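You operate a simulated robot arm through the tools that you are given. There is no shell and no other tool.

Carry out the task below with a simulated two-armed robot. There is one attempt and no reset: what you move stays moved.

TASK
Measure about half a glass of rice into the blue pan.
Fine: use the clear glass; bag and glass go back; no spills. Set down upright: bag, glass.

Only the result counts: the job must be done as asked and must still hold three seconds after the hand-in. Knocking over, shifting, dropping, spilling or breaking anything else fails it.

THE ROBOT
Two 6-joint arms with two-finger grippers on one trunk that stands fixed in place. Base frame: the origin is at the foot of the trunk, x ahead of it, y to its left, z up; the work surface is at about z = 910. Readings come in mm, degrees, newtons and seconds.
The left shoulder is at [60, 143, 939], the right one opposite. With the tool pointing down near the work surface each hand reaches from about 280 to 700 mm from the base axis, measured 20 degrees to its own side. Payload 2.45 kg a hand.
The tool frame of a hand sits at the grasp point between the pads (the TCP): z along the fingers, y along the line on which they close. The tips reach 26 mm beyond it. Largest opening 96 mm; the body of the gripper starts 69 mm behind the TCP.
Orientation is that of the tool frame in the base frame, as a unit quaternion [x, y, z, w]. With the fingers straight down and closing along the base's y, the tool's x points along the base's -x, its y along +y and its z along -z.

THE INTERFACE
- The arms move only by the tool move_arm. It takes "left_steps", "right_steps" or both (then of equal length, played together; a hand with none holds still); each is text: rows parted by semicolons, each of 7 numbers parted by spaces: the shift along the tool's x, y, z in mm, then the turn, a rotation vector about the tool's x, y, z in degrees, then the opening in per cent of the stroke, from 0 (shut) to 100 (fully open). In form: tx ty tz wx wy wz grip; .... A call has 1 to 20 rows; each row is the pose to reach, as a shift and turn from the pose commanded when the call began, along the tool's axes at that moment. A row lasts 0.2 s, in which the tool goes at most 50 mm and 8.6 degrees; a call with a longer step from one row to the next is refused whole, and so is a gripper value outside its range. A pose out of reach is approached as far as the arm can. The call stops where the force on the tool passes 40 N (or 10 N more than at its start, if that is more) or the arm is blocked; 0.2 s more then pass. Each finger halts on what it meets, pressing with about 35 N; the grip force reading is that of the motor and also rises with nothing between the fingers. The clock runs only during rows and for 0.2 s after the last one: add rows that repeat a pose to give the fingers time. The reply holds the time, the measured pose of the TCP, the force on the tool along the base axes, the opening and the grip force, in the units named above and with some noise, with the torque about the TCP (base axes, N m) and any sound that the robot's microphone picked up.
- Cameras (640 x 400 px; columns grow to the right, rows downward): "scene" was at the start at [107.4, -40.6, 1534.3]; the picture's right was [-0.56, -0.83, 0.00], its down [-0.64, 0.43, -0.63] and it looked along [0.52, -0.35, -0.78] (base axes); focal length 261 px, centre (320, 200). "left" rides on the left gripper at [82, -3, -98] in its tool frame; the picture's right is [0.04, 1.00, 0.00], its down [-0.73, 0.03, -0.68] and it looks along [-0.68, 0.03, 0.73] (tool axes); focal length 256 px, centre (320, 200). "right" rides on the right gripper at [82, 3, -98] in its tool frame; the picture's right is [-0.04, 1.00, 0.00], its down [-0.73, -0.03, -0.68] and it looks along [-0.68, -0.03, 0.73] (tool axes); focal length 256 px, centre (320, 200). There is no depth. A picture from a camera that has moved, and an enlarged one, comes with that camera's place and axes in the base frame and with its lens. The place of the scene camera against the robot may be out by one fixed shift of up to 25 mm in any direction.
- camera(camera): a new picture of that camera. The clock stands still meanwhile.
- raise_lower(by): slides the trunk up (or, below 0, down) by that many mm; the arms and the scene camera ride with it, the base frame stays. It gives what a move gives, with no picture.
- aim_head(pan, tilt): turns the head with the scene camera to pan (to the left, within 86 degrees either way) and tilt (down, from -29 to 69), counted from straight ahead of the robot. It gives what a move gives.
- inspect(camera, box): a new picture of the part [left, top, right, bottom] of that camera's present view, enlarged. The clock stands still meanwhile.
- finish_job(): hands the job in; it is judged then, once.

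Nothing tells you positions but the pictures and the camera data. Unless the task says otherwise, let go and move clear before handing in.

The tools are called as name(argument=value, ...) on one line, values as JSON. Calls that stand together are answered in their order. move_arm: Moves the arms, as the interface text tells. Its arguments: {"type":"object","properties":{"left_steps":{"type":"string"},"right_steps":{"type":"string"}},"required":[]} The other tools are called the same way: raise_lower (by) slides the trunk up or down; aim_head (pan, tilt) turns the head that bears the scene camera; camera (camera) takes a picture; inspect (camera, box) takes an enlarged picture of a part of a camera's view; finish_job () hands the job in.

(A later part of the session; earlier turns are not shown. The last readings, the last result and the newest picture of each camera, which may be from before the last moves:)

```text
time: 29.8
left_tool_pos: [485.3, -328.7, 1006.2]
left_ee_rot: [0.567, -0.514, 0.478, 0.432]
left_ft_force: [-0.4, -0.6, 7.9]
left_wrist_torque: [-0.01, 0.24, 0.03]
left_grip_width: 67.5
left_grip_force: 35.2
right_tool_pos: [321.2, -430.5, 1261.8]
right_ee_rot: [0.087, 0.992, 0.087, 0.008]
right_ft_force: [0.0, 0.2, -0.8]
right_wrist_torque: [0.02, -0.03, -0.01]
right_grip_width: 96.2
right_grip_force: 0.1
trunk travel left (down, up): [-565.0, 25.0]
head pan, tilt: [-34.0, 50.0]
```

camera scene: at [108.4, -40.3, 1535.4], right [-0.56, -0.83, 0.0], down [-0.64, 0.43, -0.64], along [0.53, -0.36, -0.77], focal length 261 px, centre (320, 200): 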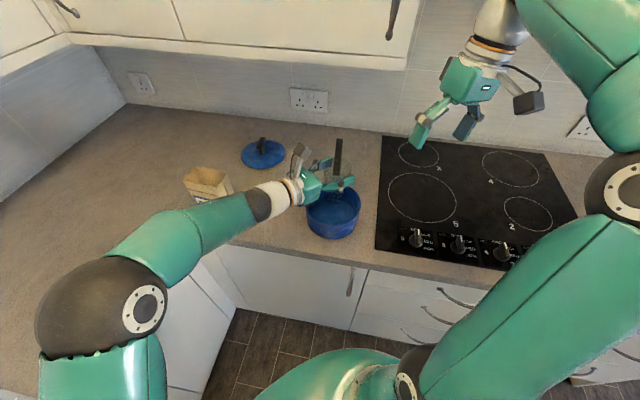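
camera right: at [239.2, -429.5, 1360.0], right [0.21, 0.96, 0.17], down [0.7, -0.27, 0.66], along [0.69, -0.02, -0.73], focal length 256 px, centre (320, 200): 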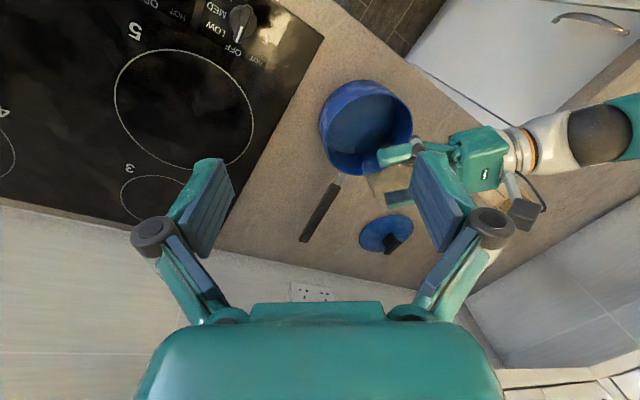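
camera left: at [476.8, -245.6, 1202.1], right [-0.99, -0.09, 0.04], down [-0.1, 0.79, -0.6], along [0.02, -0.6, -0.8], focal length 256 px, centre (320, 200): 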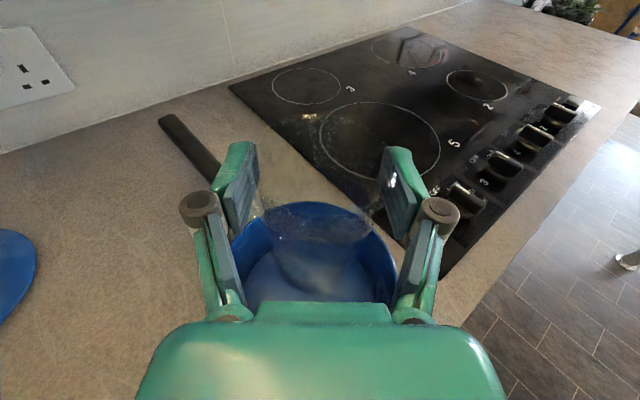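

Contact felt (8 N). Ease off slightly and release.

move_arm(left_steps="0.8 0 -0.1 0 0 0 50;0.8 0 -0.1 0 0 0 75;0.8 0 -0.1 0 0 0 90;0.8 0 -0.1 0 0 0 92")

camera(camera="left")

inspect(camera="scene", box=[240, 120, 420, 250])

inspect(camera="right", box=[280, 60, 440, 260])

```text
time: 30.8
left_tool_pos: [485.5, -326.6, 1002.9]
left_ee_rot: [0.569, -0.514, 0.475, 0.431]
left_ft_force: [1.0, -0.7, -0.2]
left_wrist_torque: [-0.03, 0.01, 0.0]
left_grip_width: 88.3
left_grip_force: 0.1
right_tool_pos: [321.9, -431.9, 1260.1]
right_ee_rot: [0.087, 0.992, 0.087, 0.008]
right_ft_force: [0.2, 0.2, 0.5]
right_wrist_torque: [-0.03, 0.0, -0.03]
right_grip_width: 95.9
right_grip_force: 0.1
trunk travel left (down, up): [-565.0, 25.0]
head pan, tilt: [-34.0, 50.0]
```

```text
taken
camera left: at [480.8, -245.1, 1100.8], right [-0.99, -0.11, 0.04], down [-0.11, 0.79, -0.6], along [0.03, -0.6, -0.8], focal length 256 px, centre (320, 200)
```

left: 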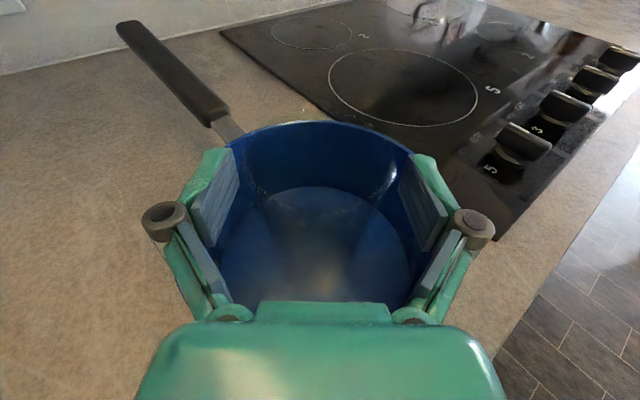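

```text
3.08 times, centred on (330, 185) of scene
camera zoom: at [108.2, -40.9, 1535.2], right [-0.56, -0.83, 0.0], down [-0.64, 0.43, -0.64], along [0.53, -0.36, -0.77], focal length 803 px, centre (289, 246)
```

zoom: 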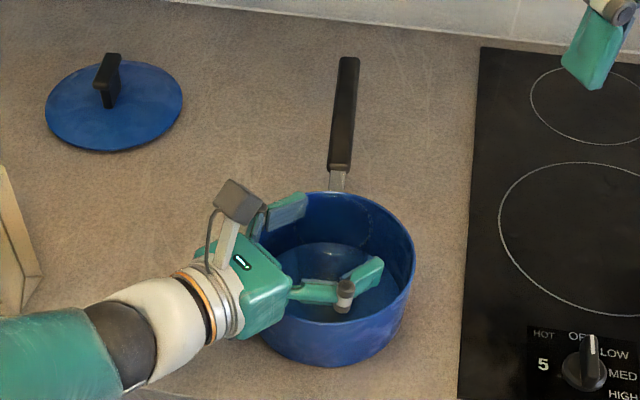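

```text
2.00 times, centred on (360, 160) of right
camera zoom: at [239.0, -430.1, 1359.7], right [0.21, 0.96, 0.17], down [0.7, -0.27, 0.66], along [0.69, -0.02, -0.73], focal length 512 px, centre (240, 280)
```

zoom: 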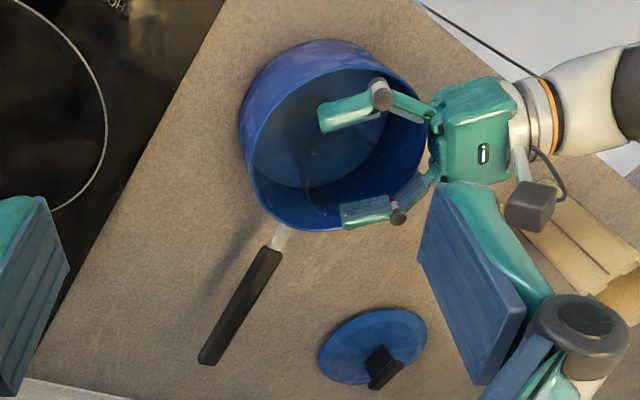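

The glass is standing in the pan and the fingers are open. Raise the hand straight up and check.

move_arm(left_steps="20 0 -3.6 0 0 0 92;55 0 -9.9 0 0 0 92;95 0 -17 0 0 0 92;135 0 -24 0 0 0 92")

inspect(camera="left", box=[200, 120, 440, 310])

inspect(camera="scene", box=[270, 150, 390, 250])

inspect(camera="right", box=[300, 60, 440, 200])

```text
time: 31.8
left_tool_pos: [478.0, -331.7, 1142.7]
left_ee_rot: [0.566, -0.517, 0.473, 0.434]
left_ft_force: [0.2, 0.0, 0.7]
left_wrist_torque: [-0.01, -0.01, 0.04]
left_grip_width: 88.4
left_grip_force: 0.0
right_tool_pos: [321.3, -430.3, 1261.7]
right_ee_rot: [0.087, 0.992, 0.087, 0.007]
right_ft_force: [-0.7, 0.2, -0.3]
right_wrist_torque: [0.02, -0.02, 0.0]
right_grip_width: 95.9
right_grip_force: 0.1
trunk travel left (down, up): [-565.0, 25.0]
head pan, tilt: [-34.0, 50.0]
```

```text
2.11 times, centred on (320, 215) of left
camera zoom: at [474.3, -249.5, 1240.1], right [-0.99, -0.1, 0.04], down [-0.1, 0.79, -0.6], along [0.03, -0.6, -0.8], focal length 539 px, centre (320, 168)
```

zoom: 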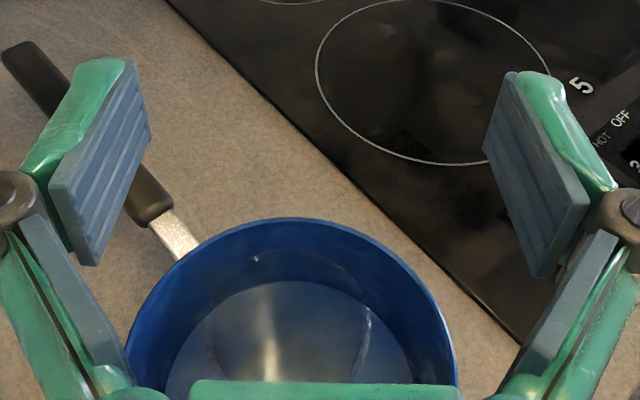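

```text
4.00 times, centred on (330, 200) of scene
camera zoom: at [107.2, -40.7, 1536.0], right [-0.56, -0.83, 0.0], down [-0.64, 0.43, -0.64], along [0.53, -0.36, -0.77], focal length 1044 px, centre (280, 200)
```

zoom: 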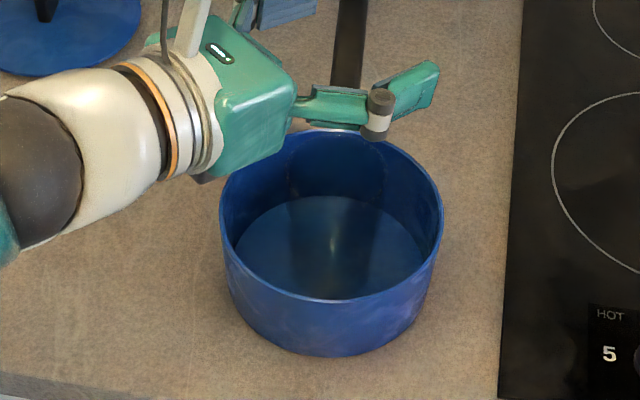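

```text
2.86 times, centred on (370, 130) of right
camera zoom: at [238.1, -429.9, 1360.6], right [0.21, 0.96, 0.17], down [0.7, -0.27, 0.66], along [0.69, -0.02, -0.73], focal length 731 px, centre (177, 400)
```

zoom: 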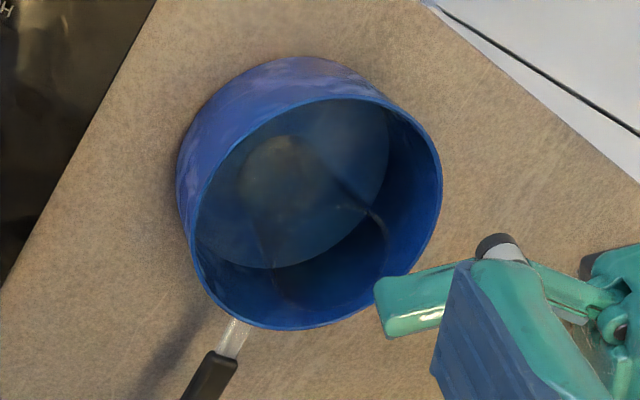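

The glass stands upright in the pan near (484, -330). Now the left hand travels back to stand off in front of the bag, turning to face it.

move_arm(left_steps="-7 -22.5 -38.8 4.43 0 -0.8 100;-13.9 -45 -77.6 8.85 0 -1.6 100;-20.9 -67.4 -116.4 13.3 0 -2.4 100;-27.9 -89.9 -155.3 17.7 0 -3.2 100;-34.8 -112.4 -194 22.1 0 -4 100;-41.8 -134.9 -232.9 26.6 0 -4.8 100;-48.7 -157.3 -271.7 31 0 -5.6 100;-55.7 -179.8 -310.5 35.4 0.1 -6.4 100")

camera(camera="left")

```text
time: 33.6
left_tool_pos: [632.6, 1.1, 1140.1]
left_ee_rot: [0.699, -0.317, 0.584, 0.266]
left_ft_force: [0.0, -0.9, -0.2]
left_wrist_torque: [0.01, 0.0, 0.03]
left_grip_width: 96.1
left_grip_force: 0.0
right_tool_pos: [322.3, -431.7, 1261.4]
right_ee_rot: [0.087, 0.992, 0.087, 0.008]
right_ft_force: [0.1, 0.1, -0.2]
right_wrist_torque: [-0.01, 0.01, -0.03]
right_grip_width: 96.0
right_grip_force: 0.0
trunk travel left (down, up): [-565.0, 25.0]
head pan, tilt: [-34.0, 50.0]
```

```text
taken
camera left: at [580.4, 64.3, 1237.9], right [-0.75, -0.66, 0.04], down [-0.55, 0.58, -0.6], along [0.37, -0.47, -0.8], focal length 256 px, centre (320, 200)
```

left: 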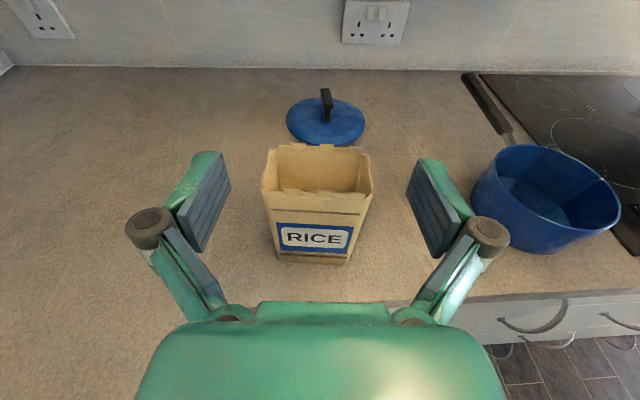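

Nicely aligned in front of the bag. Zoom in to measure the bag's size and yaw.

inspect(camera="left", box=[240, 130, 400, 280])

```text
2.67 times, centred on (320, 205) of left
camera zoom: at [580.4, 64.3, 1237.9], right [-0.75, -0.66, 0.04], down [-0.55, 0.58, -0.6], along [0.37, -0.47, -0.8], focal length 683 px, centre (320, 187)
```

zoom: 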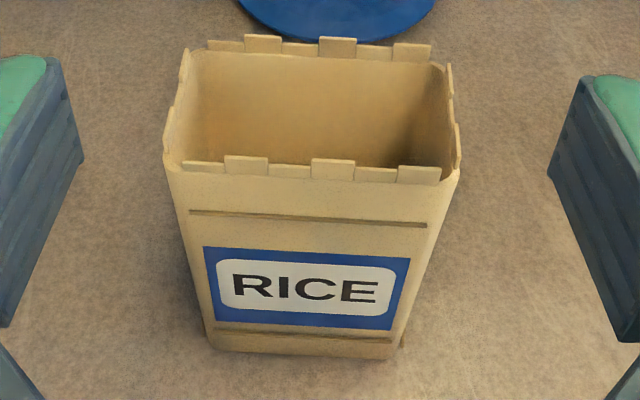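

The bag measures about 90 mm across, which is close to my 96 mm opening, so I'll check it directly. I'll level the tool and hover with the fingers just above the bag's mouth to compare.

move_arm(left_steps="-9.8 0.6 30.5 0 3.4 0 100;-19.5 1.2 61 0 6.8 0 100;-29.3 1.8 91.6 0 10.2 0 100;-29.3 1.8 91.6 0 10.2 0 100")

camera(camera="left")

inspect(camera="scene", box=[140, 120, 300, 250])

```text
time: 34.6
left_tool_pos: [682.8, -68.9, 1096.1]
left_ee_rot: [0.644, -0.292, 0.644, 0.293]
left_ft_force: [0.8, 0.5, 1.1]
left_wrist_torque: [0.02, 0.0, 0.03]
left_grip_width: 95.8
left_grip_force: 0.1
right_tool_pos: [321.9, -430.9, 1262.4]
right_ee_rot: [0.087, 0.992, 0.087, 0.008]
right_ft_force: [0.8, 0.1, -0.5]
right_wrist_torque: [-0.01, -0.01, -0.02]
right_grip_width: 96.1
right_grip_force: 0.0
trunk travel left (down, up): [-565.0, 25.0]
head pan, tilt: [-34.0, 50.0]
```

```text
taken
camera left: at [620.8, 7.7, 1177.7], right [-0.75, -0.66, 0.04], down [-0.47, 0.49, -0.73], along [0.46, -0.57, -0.68], focal length 256 px, centre (320, 200)
```

left: 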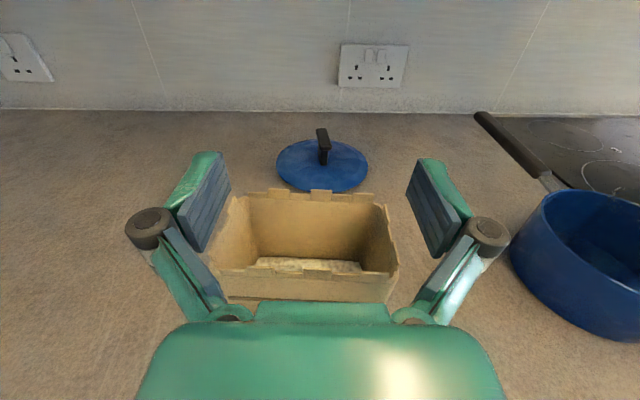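

```text
3.08 times, centred on (220, 185) of scene
camera zoom: at [107.3, -40.5, 1535.5], right [-0.56, -0.83, 0.0], down [-0.64, 0.43, -0.64], along [0.53, -0.36, -0.77], focal length 803 px, centre (628, 246)
```

zoom: 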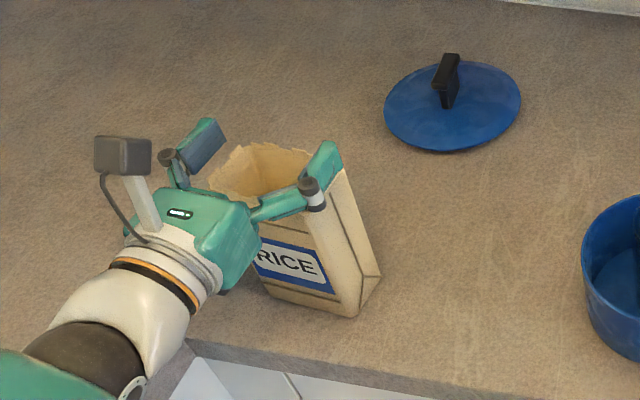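

inspect(camera="left", box=[190, 170, 430, 310])

```text
2.67 times, centred on (310, 240) of left
camera zoom: at [620.8, 7.7, 1177.7], right [-0.75, -0.66, 0.04], down [-0.47, 0.49, -0.73], along [0.46, -0.57, -0.68], focal length 683 px, centre (347, 93)
```

zoom: 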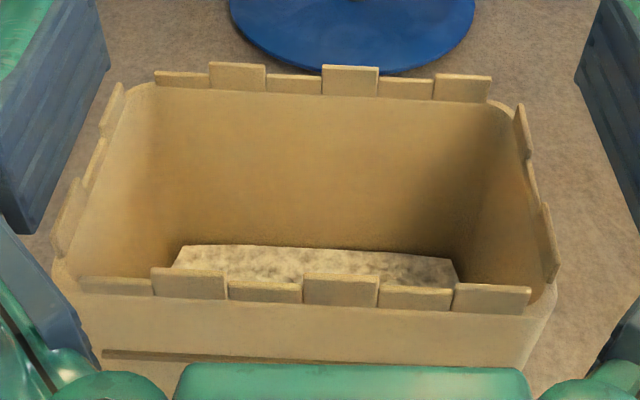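

The bag's mouth is about 95 mm wide, too tight for my 96 mm opening, but it is only about 52 mm thick. So the right hand will grip it across the thickness, coming from the pan side pitched down, which also suits pouring with the hand above. First I'll retract the left hand and roll the right hand.

move_arm(left_steps="40 0 0 0 0 0 100;80 0 -10 0 0 0 100;100 1 -50 0 0 0 100;110 2 -95 0 0 0 100;120 4 -140 0 0 0 100;130 6 -185 0 0 0 100;140 7 -230 0 0 0 100;154 8.7 -275 0 0 0 100;154 8.7 -298 0 0 0 100;154 8.7 -298 0 0 0 100;154 8.7 -298 0 0 0 100;154 8.7 -298 0 0 0 100;154 8.7 -298 0 0 0 100;154 8.7 -298 0 0 0 100;154 8.7 -298 0 0 0 100;154 8.7 -298 0 0 0 100", right_steps="0 0 0 0 0 8.06 100;0 0 0 0 0 16.1 100;0 0 0 0 0 24.2 100;0 0 0 0 0 32.2 100;0 0 0 0 0 40.3 100;0 0 0 0 0 48.4 100;0 0 0 0 0 56.4 100;0 0 0 0 0 64.5 100;0 0 0 0 0 72.5 100;0 0 0 0 0 80.6 100;0 0 0 0 0 88.7 100;0 0 0 0 0 96.7 100;0 0 0 0 0 104.8 100;0 0 0 0 0 112.8 100;0 0 0 0 0 120.9 100;0 0 0 0 0 129 100")

camera(camera="scene")

```text
time: 38.0
left_tool_pos: [483.3, 152.5, 1246.3]
left_ee_rot: [0.643, -0.293, 0.643, 0.294]
left_ft_force: [-0.3, 0.7, -0.2]
left_wrist_torque: [-0.03, 0.01, -0.02]
left_grip_width: 96.1
left_grip_force: 0.0
right_tool_pos: [321.6, -431.4, 1262.9]
right_ee_rot: [0.933, 0.348, 0.044, -0.075]
right_ft_force: [-0.3, -1.0, 0.2]
right_wrist_torque: [0.0, 0.01, 0.03]
right_grip_width: 96.0
right_grip_force: 0.1
trunk travel left (down, up): [-565.0, 25.0]
head pan, tilt: [-34.0, 50.0]
```

```text
taken
camera scene: at [107.9, -40.9, 1535.4], right [-0.56, -0.83, 0.0], down [-0.64, 0.43, -0.64], along [0.53, -0.36, -0.77], focal length 261 px, centre (320, 200)
```

scene: 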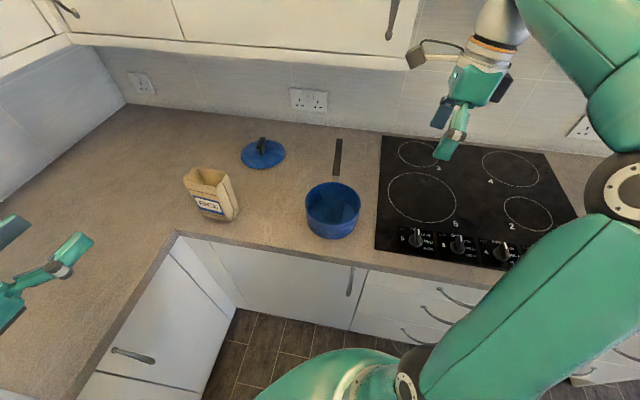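

Left is retracted. Now the right hand moves over the bag, turning to heading +41° and pitched 25° down with its closing line across the bag's thickness.

move_arm(right_steps="42.4 -1.7 20.1 -0.5 5.19 -0.33 100;84.7 -3.4 40.1 -1 10.4 -0.65 100;127.1 -5 60.2 -1.5 15.6 -0.98 100;169.5 -6.7 80.3 -2 20.8 -1.3 100;211.8 -8.4 100.3 -2.5 26 -1.64 100;254.2 -10.1 120.4 -3 31.1 -1.96 100;296.5 -11.8 140.4 -3.5 36.3 -2.3 100;338.9 -13.5 160.5 -4 41.5 -2.6 100;381.3 -15.1 180.6 -4.5 46.7 -2.95 100;423.6 -16.8 200.6 -5 51.9 -3.3 100;466 -18.5 220.7 -5.5 57.1 -3.6 100;466 -18.5 220.7 -5.5 57.1 -3.6 100")

camera(camera="right")

camera(camera="scene")

camera(camera="left")

```text
time: 40.6
left_tool_pos: [483.8, 152.4, 1247.7]
left_ee_rot: [0.643, -0.294, 0.643, 0.293]
left_ft_force: [-0.2, -0.2, -0.5]
left_wrist_torque: [-0.01, 0.0, 0.01]
left_grip_width: 95.8
left_grip_force: 0.1
right_tool_pos: [665.8, -75.3, 1113.6]
right_ee_rot: [0.789, 0.296, 0.504, -0.188]
right_ft_force: [0.0, 0.0, -0.6]
right_wrist_torque: [-0.01, -0.02, -0.05]
right_grip_width: 96.3
right_grip_force: 0.1
trunk travel left (down, up): [-565.0, 25.0]
head pan, tilt: [-34.0, 50.0]
```

```text
taken
camera right: at [626.8, -112.2, 1229.1], right [0.64, -0.76, -0.04], down [-0.72, -0.59, -0.38], along [0.27, 0.27, -0.93], focal length 256 px, centre (320, 200)
```

right: 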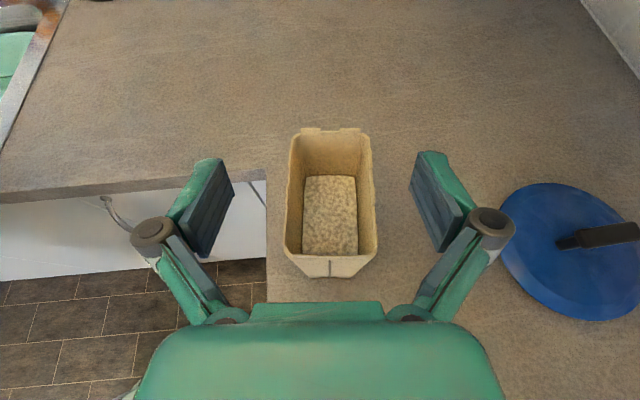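

```text
taken
camera scene: at [106.9, -41.2, 1535.5], right [-0.56, -0.83, 0.0], down [-0.63, 0.43, -0.64], along [0.53, -0.36, -0.77], focal length 261 px, centre (320, 200)
```

scene: 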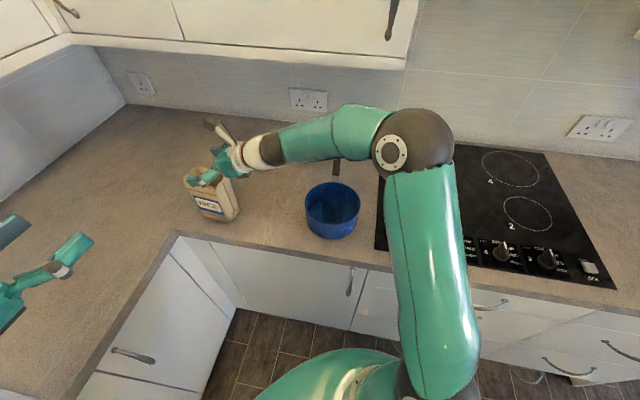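

```text
taken
camera left: at [421.5, 228.3, 1329.8], right [-0.75, -0.66, 0.04], down [-0.47, 0.49, -0.73], along [0.46, -0.57, -0.68], focal length 256 px, centre (320, 200)
```

left: 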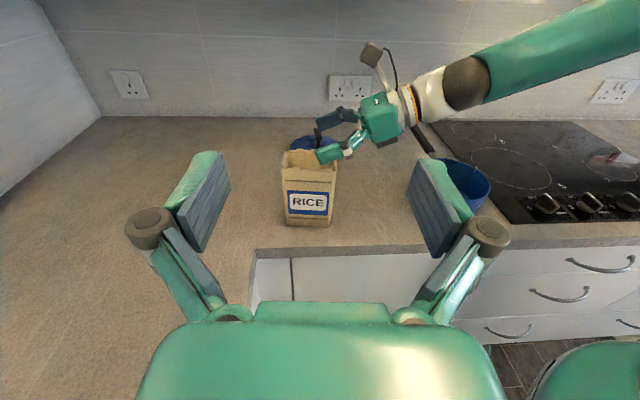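

The right hand is well aligned above the bag (6 mm off-centre, 2° yaw). I'll correct that and descend around the bag.

move_arm(right_steps="0 6 0 -1.8 0 0.8 100;-27 6 12.5 -1.8 0 0.8 100;-54 6 25 -1.8 0 0.8 100;-81 6 37.6 -1.8 0 0.8 100;-110.3 6 51 -1.8 0 0.8 100;-102 6 69 -1.8 0 0.8 100;-102 6 69 -1.8 0 0.8 100")

camera(camera="right")

inspect(camera="left", box=[240, 60, 480, 240])

```text
time: 42.2
left_tool_pos: [484.6, 150.7, 1248.2]
left_ee_rot: [0.644, -0.293, 0.643, 0.293]
left_ft_force: [-0.6, 0.2, 0.6]
left_wrist_torque: [-0.03, 0.0, 0.02]
left_grip_width: 95.9
left_grip_force: 0.0
right_tool_pos: [685.0, -71.6, 987.8]
right_ee_rot: [0.795, 0.283, 0.506, -0.179]
right_ft_force: [0.3, 0.0, 0.7]
right_wrist_torque: [-0.04, -0.01, 0.0]
right_grip_width: 96.0
right_grip_force: 0.1
trunk travel left (down, up): [-565.0, 25.0]
head pan, tilt: [-34.0, 50.0]
```

```text
taken
camera right: at [644.8, -107.7, 1104.9], right [0.62, -0.79, -0.04], down [-0.74, -0.56, -0.38], along [0.28, 0.26, -0.93], focal length 256 px, centre (320, 200)
```

right: 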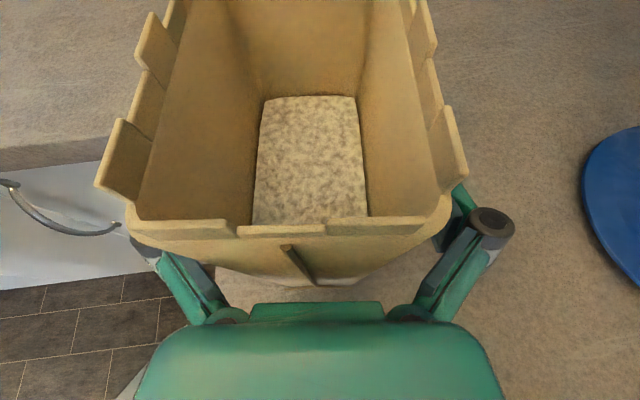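

```text
2.22 times, centred on (360, 150) of left
camera zoom: at [422.5, 228.3, 1329.4], right [-0.75, -0.66, 0.04], down [-0.47, 0.49, -0.73], along [0.46, -0.57, -0.68], focal length 569 px, centre (231, 311)
```

zoom: 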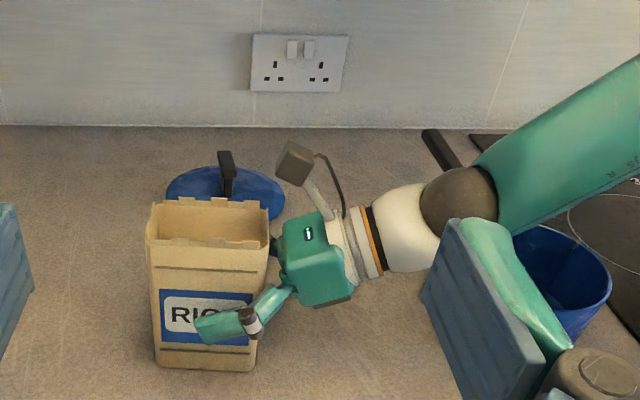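

Fingers straddle the bag; it sits about 5 mm to one side. Recentre and close gently.

move_arm(right_steps="0 -5.5 0 0 0 0 100;0 -5.5 0 0 0 0 80;0 -5.5 0 0 0 0 65")

camera(camera="right")

```text
time: 43.0
left_tool_pos: [483.7, 151.4, 1247.4]
left_ee_rot: [0.644, -0.293, 0.644, 0.293]
left_ft_force: [-0.7, -0.1, 0.3]
left_wrist_torque: [0.0, 0.05, -0.01]
left_grip_width: 95.9
left_grip_force: 0.2
right_tool_pos: [681.6, -66.6, 990.0]
right_ee_rot: [0.795, 0.284, 0.505, -0.18]
right_ft_force: [0.6, -0.1, 0.6]
right_wrist_torque: [-0.02, 0.0, 0.03]
right_grip_width: 69.1
right_grip_force: 8.2
trunk travel left (down, up): [-565.0, 25.0]
head pan, tilt: [-34.0, 50.0]
```

```text
taken
camera right: at [640.7, -102.5, 1105.5], right [0.62, -0.79, -0.04], down [-0.74, -0.56, -0.38], along [0.28, 0.26, -0.93], focal length 256 px, centre (320, 200)
```

right: 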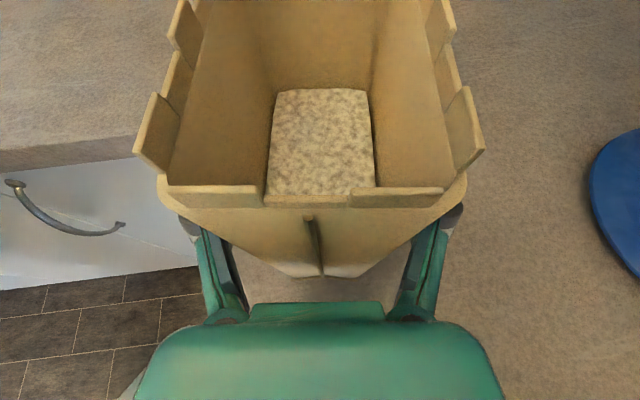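

move_arm(right_steps="0 0 0 0 0 0 55;0 0 0 0 0 0 45;0 0 0 0 0 0 40;0 0 0 0 0 0 40")

camera(camera="right")

inspect(camera="left", box=[240, 60, 480, 240])

```text
time: 44.0
left_tool_pos: [483.7, 152.2, 1248.8]
left_ee_rot: [0.644, -0.293, 0.643, 0.294]
left_ft_force: [0.1, 0.5, 0.0]
left_wrist_torque: [0.0, 0.0, 0.0]
left_grip_width: 96.0
left_grip_force: 0.1
right_tool_pos: [680.4, -66.6, 990.2]
right_ee_rot: [0.794, 0.283, 0.506, -0.18]
right_ft_force: [-2.5, -2.4, 5.1]
right_wrist_torque: [0.26, -0.06, 0.08]
right_grip_width: 63.9
right_grip_force: 35.2
trunk travel left (down, up): [-565.0, 25.0]
head pan, tilt: [-34.0, 50.0]
```

```text
taken
camera right: at [640.4, -102.9, 1106.1], right [0.62, -0.79, -0.04], down [-0.74, -0.56, -0.38], along [0.28, 0.26, -0.93], focal length 256 px, centre (320, 200)
```

right: 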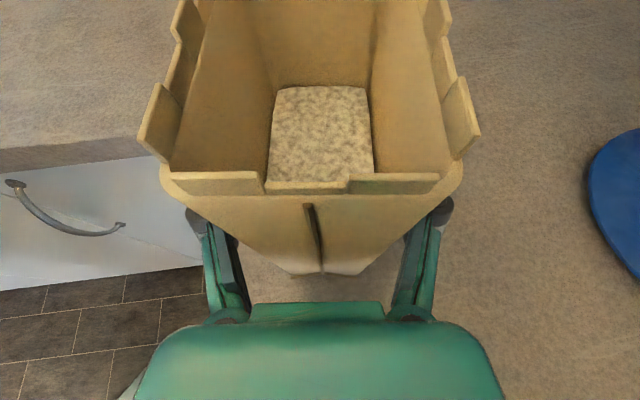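

```text
2.22 times, centred on (360, 150) of left
camera zoom: at [421.7, 228.4, 1329.7], right [-0.75, -0.66, 0.04], down [-0.47, 0.49, -0.73], along [0.46, -0.57, -0.68], focal length 569 px, centre (231, 311)
```

zoom: 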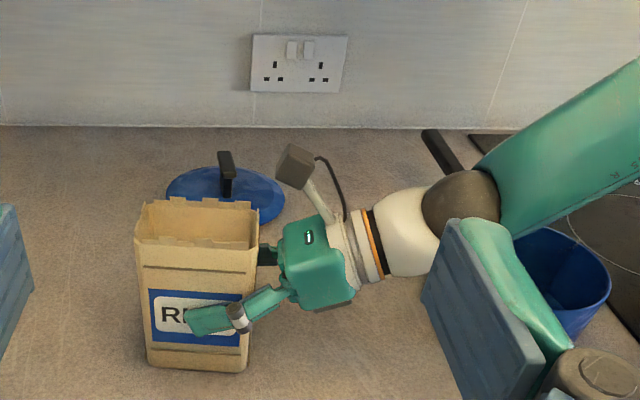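

Gripped at 63.9 mm with 35 N; the bag slid a few mm away while closing but stands upright. Test-lift it slightly.

move_arm(right_steps="4.5 0 -2.1 0 0 0 40;9 0 -4.2 0 0 0 40;18 0 -8.4 0 0 0 40;18 0 -8.4 0 0 0 40")

inspect(camera="left", box=[240, 60, 480, 240])

camera(camera="right")

inspect(camera="scene", box=[140, 120, 300, 250])

```text
time: 45.0
left_tool_pos: [484.3, 152.5, 1246.9]
left_ee_rot: [0.644, -0.293, 0.643, 0.293]
left_ft_force: [-0.9, 0.2, 0.7]
left_wrist_torque: [0.02, -0.02, 0.01]
left_grip_width: 96.0
left_grip_force: 0.2
right_tool_pos: [681.6, -67.5, 1007.8]
right_ee_rot: [0.796, 0.283, 0.505, -0.18]
right_ft_force: [-0.5, -0.6, -2.9]
right_wrist_torque: [-0.02, 0.02, 0.0]
right_grip_width: 63.1
right_grip_force: 35.4
trunk travel left (down, up): [-565.0, 25.0]
head pan, tilt: [-34.0, 50.0]
```

```text
2.22 times, centred on (360, 150) of left
camera zoom: at [423.2, 228.7, 1329.1], right [-0.75, -0.66, 0.04], down [-0.47, 0.49, -0.73], along [0.46, -0.57, -0.68], focal length 569 px, centre (231, 311)
```

zoom: 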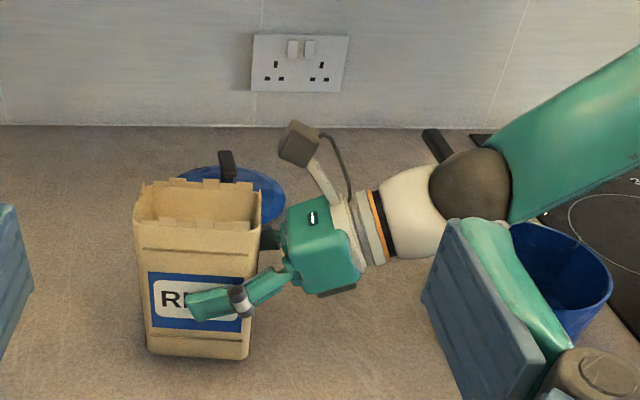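

```text
taken
camera right: at [641.4, -103.3, 1123.6], right [0.62, -0.79, -0.04], down [-0.74, -0.56, -0.38], along [0.27, 0.26, -0.93], focal length 256 px, centre (320, 200)
```

right: 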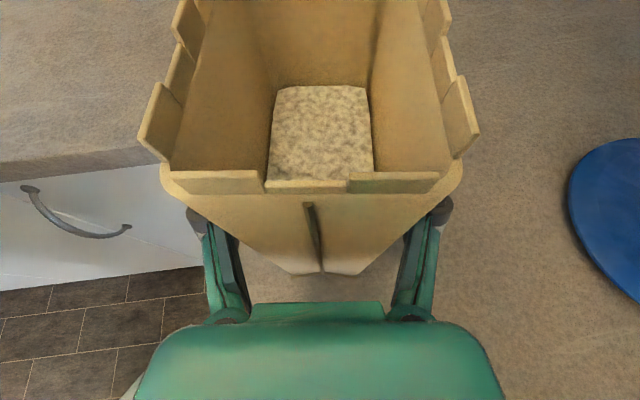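

```text
3.08 times, centred on (220, 185) of scene
camera zoom: at [108.9, -40.9, 1535.3], right [-0.56, -0.83, 0.0], down [-0.64, 0.43, -0.64], along [0.53, -0.36, -0.77], focal length 803 px, centre (628, 246)
```

zoom: 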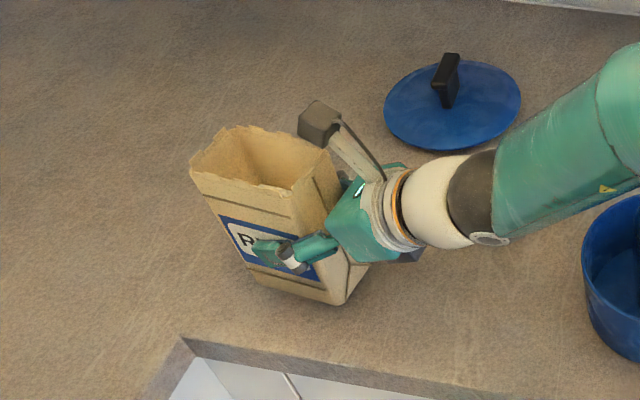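

The bag is held firmly and level. Lift it high with the right hand.

move_arm(right_steps="20 0 -9.4 0 0 0 40;50 0 -23.4 0 0 0 40;85 0 -39.8 0 0 0 40;115 0 -53.9 0 0 0 40;128.5 0 -60.2 0 0 0 40")

move_arm(right_steps="-6 3 -14 0 0 0 40;-18 8.5 -41 0 0 0 40;-34 16 -77 0 0 0 40;-50 23.5 -114 0 0 0 40;-67 31 -152 0 0 0 40;-84 39 -191 0 0 0 40;-101 47 -229 0 0 0 40;-118 55 -267 0 0 0 40;-135 63 -306 0 0 0 40;-152 71 -345 0 0 0 40;-164 76 -371 0 0 0 40;-168.3 78.3 -381.6 0 0 0 40")

camera(camera="scene")

camera(camera="right")

camera(camera="left")

```text
time: 46.2
left_tool_pos: [484.5, 151.8, 1247.5]
left_ee_rot: [0.644, -0.292, 0.643, 0.293]
left_ft_force: [0.4, -0.3, 0.8]
left_wrist_torque: [0.03, 0.01, -0.02]
left_grip_width: 96.1
left_grip_force: 0.0
right_tool_pos: [680.6, -68.1, 1149.5]
right_ee_rot: [0.795, 0.283, 0.505, -0.179]
right_ft_force: [0.9, -0.2, -3.2]
right_wrist_torque: [-0.05, 0.03, 0.02]
right_grip_width: 63.2
right_grip_force: 35.0
trunk travel left (down, up): [-565.0, 25.0]
head pan, tilt: [-34.0, 50.0]
```

```text
time: 48.8
left_tool_pos: [484.5, 152.5, 1247.1]
left_ee_rot: [0.645, -0.292, 0.643, 0.294]
left_ft_force: [0.0, 0.6, 0.1]
left_wrist_torque: [-0.01, -0.01, 0.0]
left_grip_width: 95.9
left_grip_force: 0.0
right_tool_pos: [409.1, -391.8, 1156.4]
right_ee_rot: [0.795, 0.283, 0.505, -0.18]
right_ft_force: [0.8, 0.4, -3.5]
right_wrist_torque: [-0.01, 0.02, 0.0]
right_grip_width: 62.3
right_grip_force: 35.2
trunk travel left (down, up): [-565.0, 25.0]
head pan, tilt: [-34.0, 50.0]
```

```text
taken
camera scene: at [108.3, -41.4, 1535.4], right [-0.56, -0.83, 0.0], down [-0.64, 0.43, -0.64], along [0.53, -0.36, -0.77], focal length 261 px, centre (320, 200)
```

scene: 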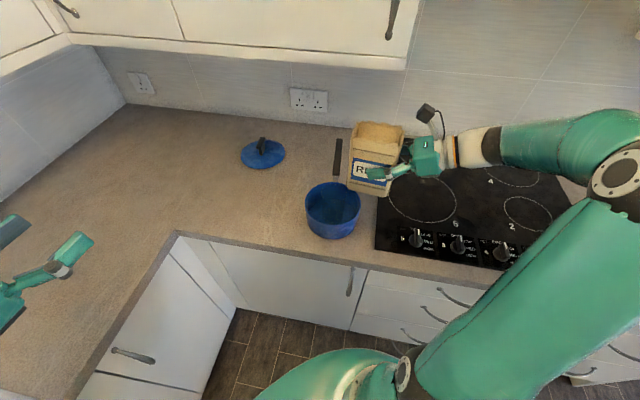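

```text
taken
camera right: at [368.4, -428.0, 1273.2], right [0.62, -0.79, -0.04], down [-0.74, -0.56, -0.38], along [0.28, 0.26, -0.93], focal length 256 px, centre (320, 200)
```

right: 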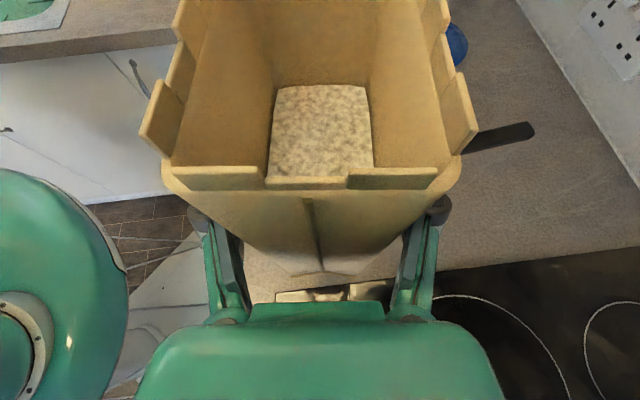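

```text
taken
camera left: at [422.7, 228.3, 1329.4], right [-0.75, -0.66, 0.04], down [-0.47, 0.49, -0.73], along [0.46, -0.57, -0.68], focal length 256 px, centre (320, 200)
```

left: 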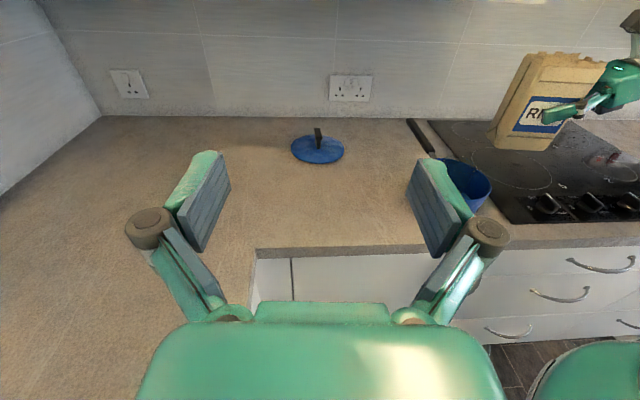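

The bag is beside the pan, still upright. Now bring the left hand in as an observer looking at the glass.

move_arm(left_steps="4 22.5 27.3 -6 0 0 100;8 45 54.5 -12 0 0 100;11.5 67.5 81.8 -18 0 0 100;15 90 109 -24 0 0 100;19 112.5 136.3 -30 0 0 100;23 135 163.6 -36 0 0 100;23 135 163.6 -36 0 0 100")

camera(camera="left")

inspect(camera="left", box=[240, 140, 400, 260])

```text
time: 50.4
left_tool_pos: [488.9, -60.9, 1275.8]
left_ee_rot: [0.521, -0.477, 0.521, 0.478]
left_ft_force: [0.0, -0.4, -0.7]
left_wrist_torque: [0.01, -0.01, 0.02]
left_grip_width: 95.8
left_grip_force: 0.0
right_tool_pos: [408.3, -391.3, 1157.7]
right_ee_rot: [0.795, 0.283, 0.506, -0.18]
right_ft_force: [0.9, 0.5, -2.5]
right_wrist_torque: [-0.04, 0.06, -0.03]
right_grip_width: 62.2
right_grip_force: 35.1
trunk travel left (down, up): [-565.0, 25.0]
head pan, tilt: [-34.0, 50.0]
```

```text
taken
camera left: at [484.3, 37.6, 1357.6], right [-1.0, -0.09, 0.04], down [-0.09, 0.67, -0.73], along [0.04, -0.73, -0.68], focal length 256 px, centre (320, 200)
```

left: 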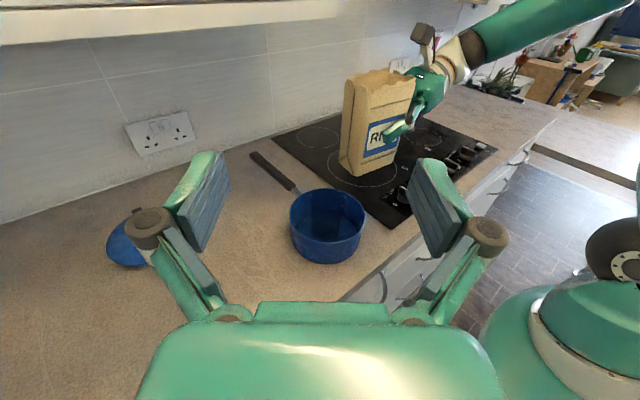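

```text
3.33 times, centred on (320, 200) of left
camera zoom: at [484.3, 37.6, 1357.6], right [-1.0, -0.09, 0.04], down [-0.09, 0.67, -0.73], along [0.04, -0.73, -0.68], focal length 853 px, centre (320, 200)
```

zoom: 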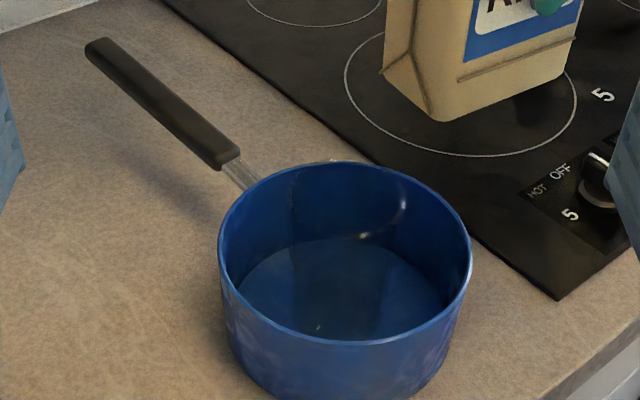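

inspect(camera="left", box=[285, 175, 370, 245])

```text
5.71 times, centred on (328, 210) of left
camera zoom: at [484.3, 37.6, 1357.6], right [-1.0, -0.09, 0.04], down [-0.09, 0.67, -0.73], along [0.04, -0.73, -0.68], focal length 1463 px, centre (277, 143)
```

zoom: 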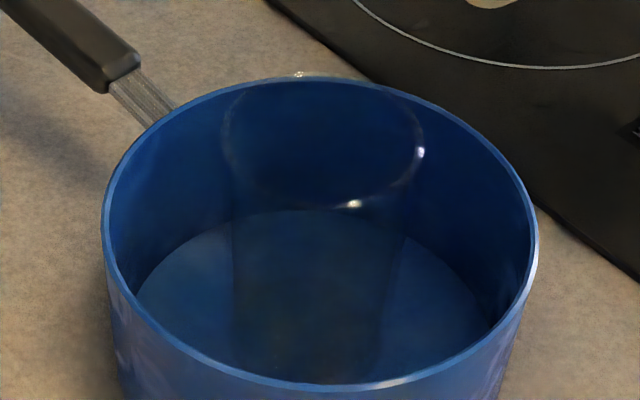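

The glass is visible in the pan at about (485, -327). Now tilt the bag, first 60° in place, with its mouth turning toward the glass.

move_arm(right_steps="0 0 0 0 -6 0 40;0 0 0 0 -12 0 40;0 0 0 0 -18 0 40;0 0 0 0 -24 0 40;0 0 0 0 -30 0 40;0 0 0 0 -36 0 40;0 0 0 0 -42 0 40;0 0 0 0 -48 0 40;0 0 0 0 -54 0 40;0 0 0 0 -60 0 40")

camera(camera="left")

camera(camera="right")

camera(camera="scene")

```text
time: 52.6
left_tool_pos: [492.1, -59.9, 1274.7]
left_ee_rot: [0.522, -0.477, 0.521, 0.478]
left_ft_force: [-0.3, -0.1, -0.2]
left_wrist_torque: [0.02, 0.01, 0.04]
left_grip_width: 95.9
left_grip_force: 0.1
right_tool_pos: [408.8, -390.3, 1158.5]
right_ee_rot: [0.942, 0.334, 0.04, -0.014]
right_ft_force: [0.0, -0.5, -5.0]
right_wrist_torque: [0.05, -0.01, -0.02]
right_grip_width: 61.3
right_grip_force: 35.2
trunk travel left (down, up): [-565.0, 25.0]
head pan, tilt: [-34.0, 50.0]
```

```text
taken
camera left: at [485.6, 37.6, 1356.9], right [-1.0, -0.09, 0.04], down [-0.09, 0.67, -0.73], along [0.04, -0.73, -0.68], focal length 256 px, centre (320, 200)
```

left: 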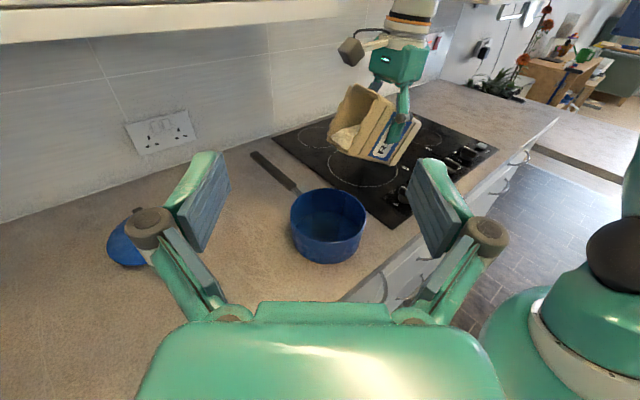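

```text
taken
camera right: at [467.1, -346.3, 1264.0], right [0.6, -0.8, 0.0], down [-0.63, -0.47, 0.62], along [-0.49, -0.37, -0.79], focal length 256 px, centre (320, 200)
```

right: 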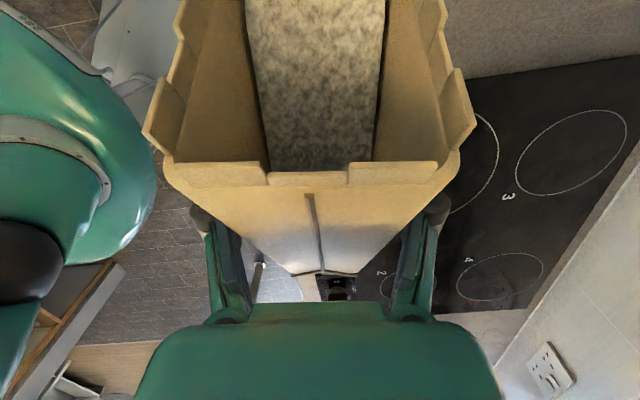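

```text
taken
camera scene: at [109.1, -40.9, 1535.3], right [-0.56, -0.83, 0.0], down [-0.64, 0.43, -0.64], along [0.53, -0.36, -0.77], focal length 261 px, centre (320, 200)
```

scene: 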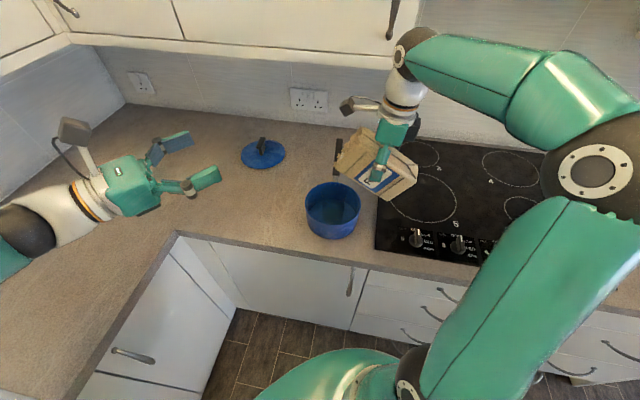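

inspect(camera="left", box=[280, 60, 440, 180])

inspect(camera="scene", box=[290, 90, 450, 250])

```text
3.33 times, centred on (360, 120) of left
camera zoom: at [485.6, 37.6, 1356.9], right [-1.0, -0.09, 0.04], down [-0.09, 0.67, -0.73], along [0.04, -0.73, -0.68], focal length 853 px, centre (187, 467)
```

zoom: 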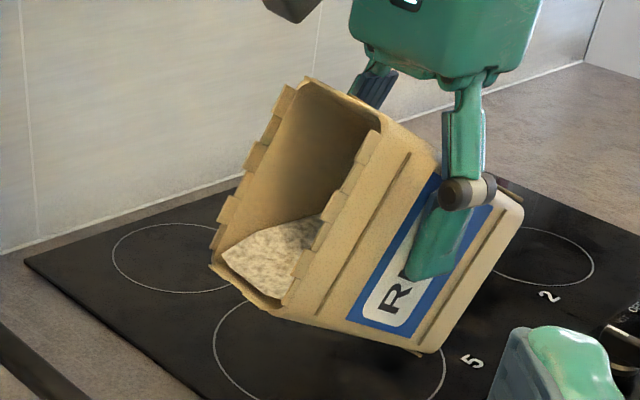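

```text
2.50 times, centred on (370, 170) of scene
camera zoom: at [109.1, -40.9, 1535.3], right [-0.56, -0.83, 0.0], down [-0.64, 0.43, -0.64], along [0.53, -0.36, -0.77], focal length 653 px, centre (195, 275)
```

zoom: 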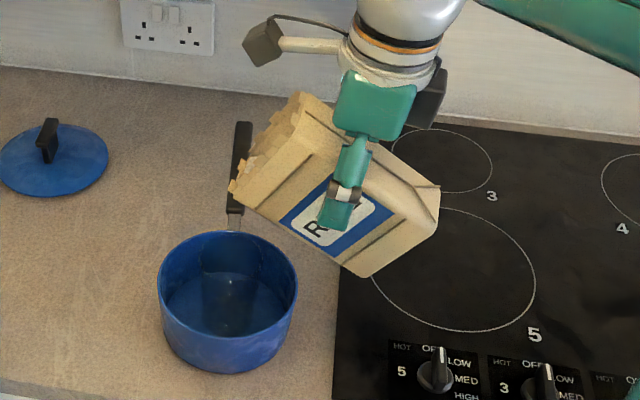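

Rice already lies close to the lip at 60° (it levels out like a liquid), and the lip is centred over the glass but 115 mm too high. Lower it to just above the glass rim before tilting further.

move_arm(right_steps="-3.6 -0.3 31 0 0 0 40;-7.3 -0.6 62 0 0 0 40;-10 -0.8 84 0 0 0 40;-10.9 -0.9 93 0 0 0 40")

inspect(camera="left", box=[260, 110, 420, 250])

inspect(camera="scene", box=[290, 110, 430, 250])

```text
time: 53.6
left_tool_pos: [490.5, -60.9, 1275.8]
left_ee_rot: [0.522, -0.477, 0.522, 0.477]
left_ft_force: [0.4, -0.3, 0.2]
left_wrist_torque: [0.02, 0.01, 0.0]
left_grip_width: 96.2
left_grip_force: 0.0
right_tool_pos: [405.2, -391.9, 1063.4]
right_ee_rot: [0.941, 0.335, 0.04, -0.015]
right_ft_force: [0.2, -0.1, -3.2]
right_wrist_torque: [0.0, -0.01, -0.01]
right_grip_width: 60.9
right_grip_force: 35.0
trunk travel left (down, up): [-565.0, 25.0]
head pan, tilt: [-34.0, 50.0]
```

```text
2.86 times, centred on (340, 180) of left
camera zoom: at [485.1, 37.4, 1357.2], right [-1.0, -0.09, 0.04], down [-0.09, 0.67, -0.73], along [0.04, -0.73, -0.68], focal length 731 px, centre (263, 257)
```

zoom: 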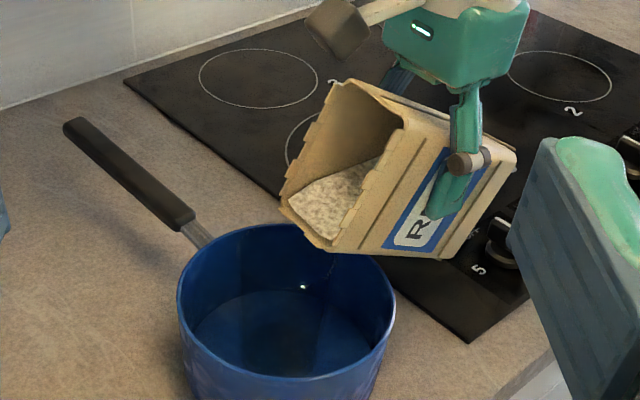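

```text
2.86 times, centred on (360, 180) of scene
camera zoom: at [108.6, -41.1, 1535.4], right [-0.56, -0.83, 0.0], down [-0.64, 0.43, -0.64], along [0.53, -0.36, -0.77], focal length 746 px, centre (206, 257)
```

zoom: 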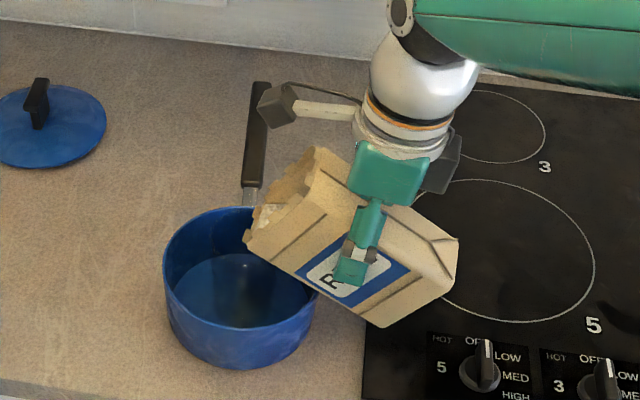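

The lip is now 17 mm above the glass rim and 12 mm short of its axis, a good pouring spot. Tilt on in small steps, pivoting about the lip.

move_arm(right_steps="1 0 -3.1 0 -2 0 40;2.1 0 -6.1 0 -4 0 40;2.1 0 -6.1 0 -4 0 40")

inspect(camera="left", box=[260, 120, 400, 240])

```text
time: 54.4
left_tool_pos: [490.0, -60.4, 1274.9]
left_ee_rot: [0.521, -0.477, 0.521, 0.479]
left_ft_force: [0.2, 0.3, -0.4]
left_wrist_torque: [-0.01, 0.04, 0.01]
left_grip_width: 96.1
left_grip_force: 0.0
right_tool_pos: [406.6, -389.7, 1072.0]
right_ee_rot: [0.942, 0.335, 0.008, -0.003]
right_ft_force: [0.0, 0.1, -2.7]
right_wrist_torque: [0.02, 0.0, 0.0]
right_grip_width: 61.0
right_grip_force: 35.2
trunk travel left (down, up): [-565.0, 25.0]
head pan, tilt: [-34.0, 50.0]
```

```text
3.33 times, centred on (330, 180) of left
camera zoom: at [485.1, 37.4, 1357.2], right [-1.0, -0.09, 0.04], down [-0.09, 0.67, -0.73], along [0.04, -0.73, -0.68], focal length 853 px, centre (287, 267)
```

zoom: 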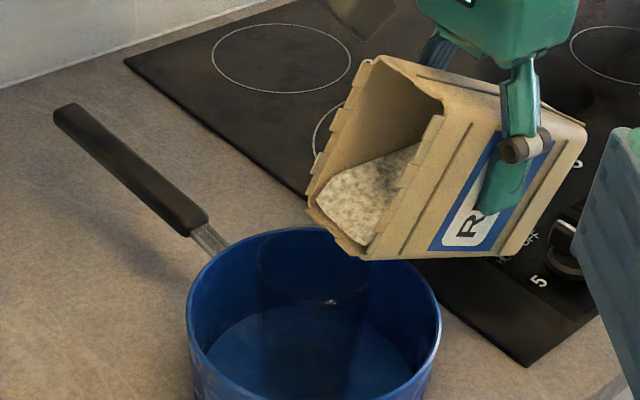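

move_arm(right_steps="0.8 0 -2.3 0 -1.5 0 40;1.5 0 -4.6 0 -3 0 40;1.5 0 -4.6 0 -3 0 40")

inspect(camera="left", box=[280, 140, 380, 240])

```text
time: 55.2
left_tool_pos: [489.1, -60.1, 1275.3]
left_ee_rot: [0.522, -0.476, 0.521, 0.478]
left_ft_force: [0.0, 0.6, 0.0]
left_wrist_torque: [0.0, -0.02, -0.02]
left_grip_width: 95.8
left_grip_force: 0.1
right_tool_pos: [407.0, -390.6, 1076.3]
right_ee_rot: [0.942, 0.334, -0.018, 0.005]
right_ft_force: [-0.5, 0.8, -2.8]
right_wrist_torque: [0.02, -0.03, 0.03]
right_grip_width: 60.4
right_grip_force: 35.0
trunk travel left (down, up): [-565.0, 25.0]
head pan, tilt: [-34.0, 50.0]
```

```text
4.00 times, centred on (330, 190) of left
camera zoom: at [485.0, 37.4, 1357.2], right [-1.0, -0.09, 0.04], down [-0.09, 0.67, -0.73], along [0.04, -0.73, -0.68], focal length 1024 px, centre (280, 240)
```

zoom: 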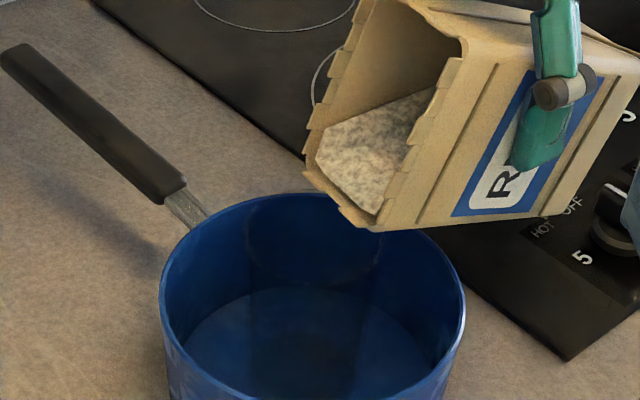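

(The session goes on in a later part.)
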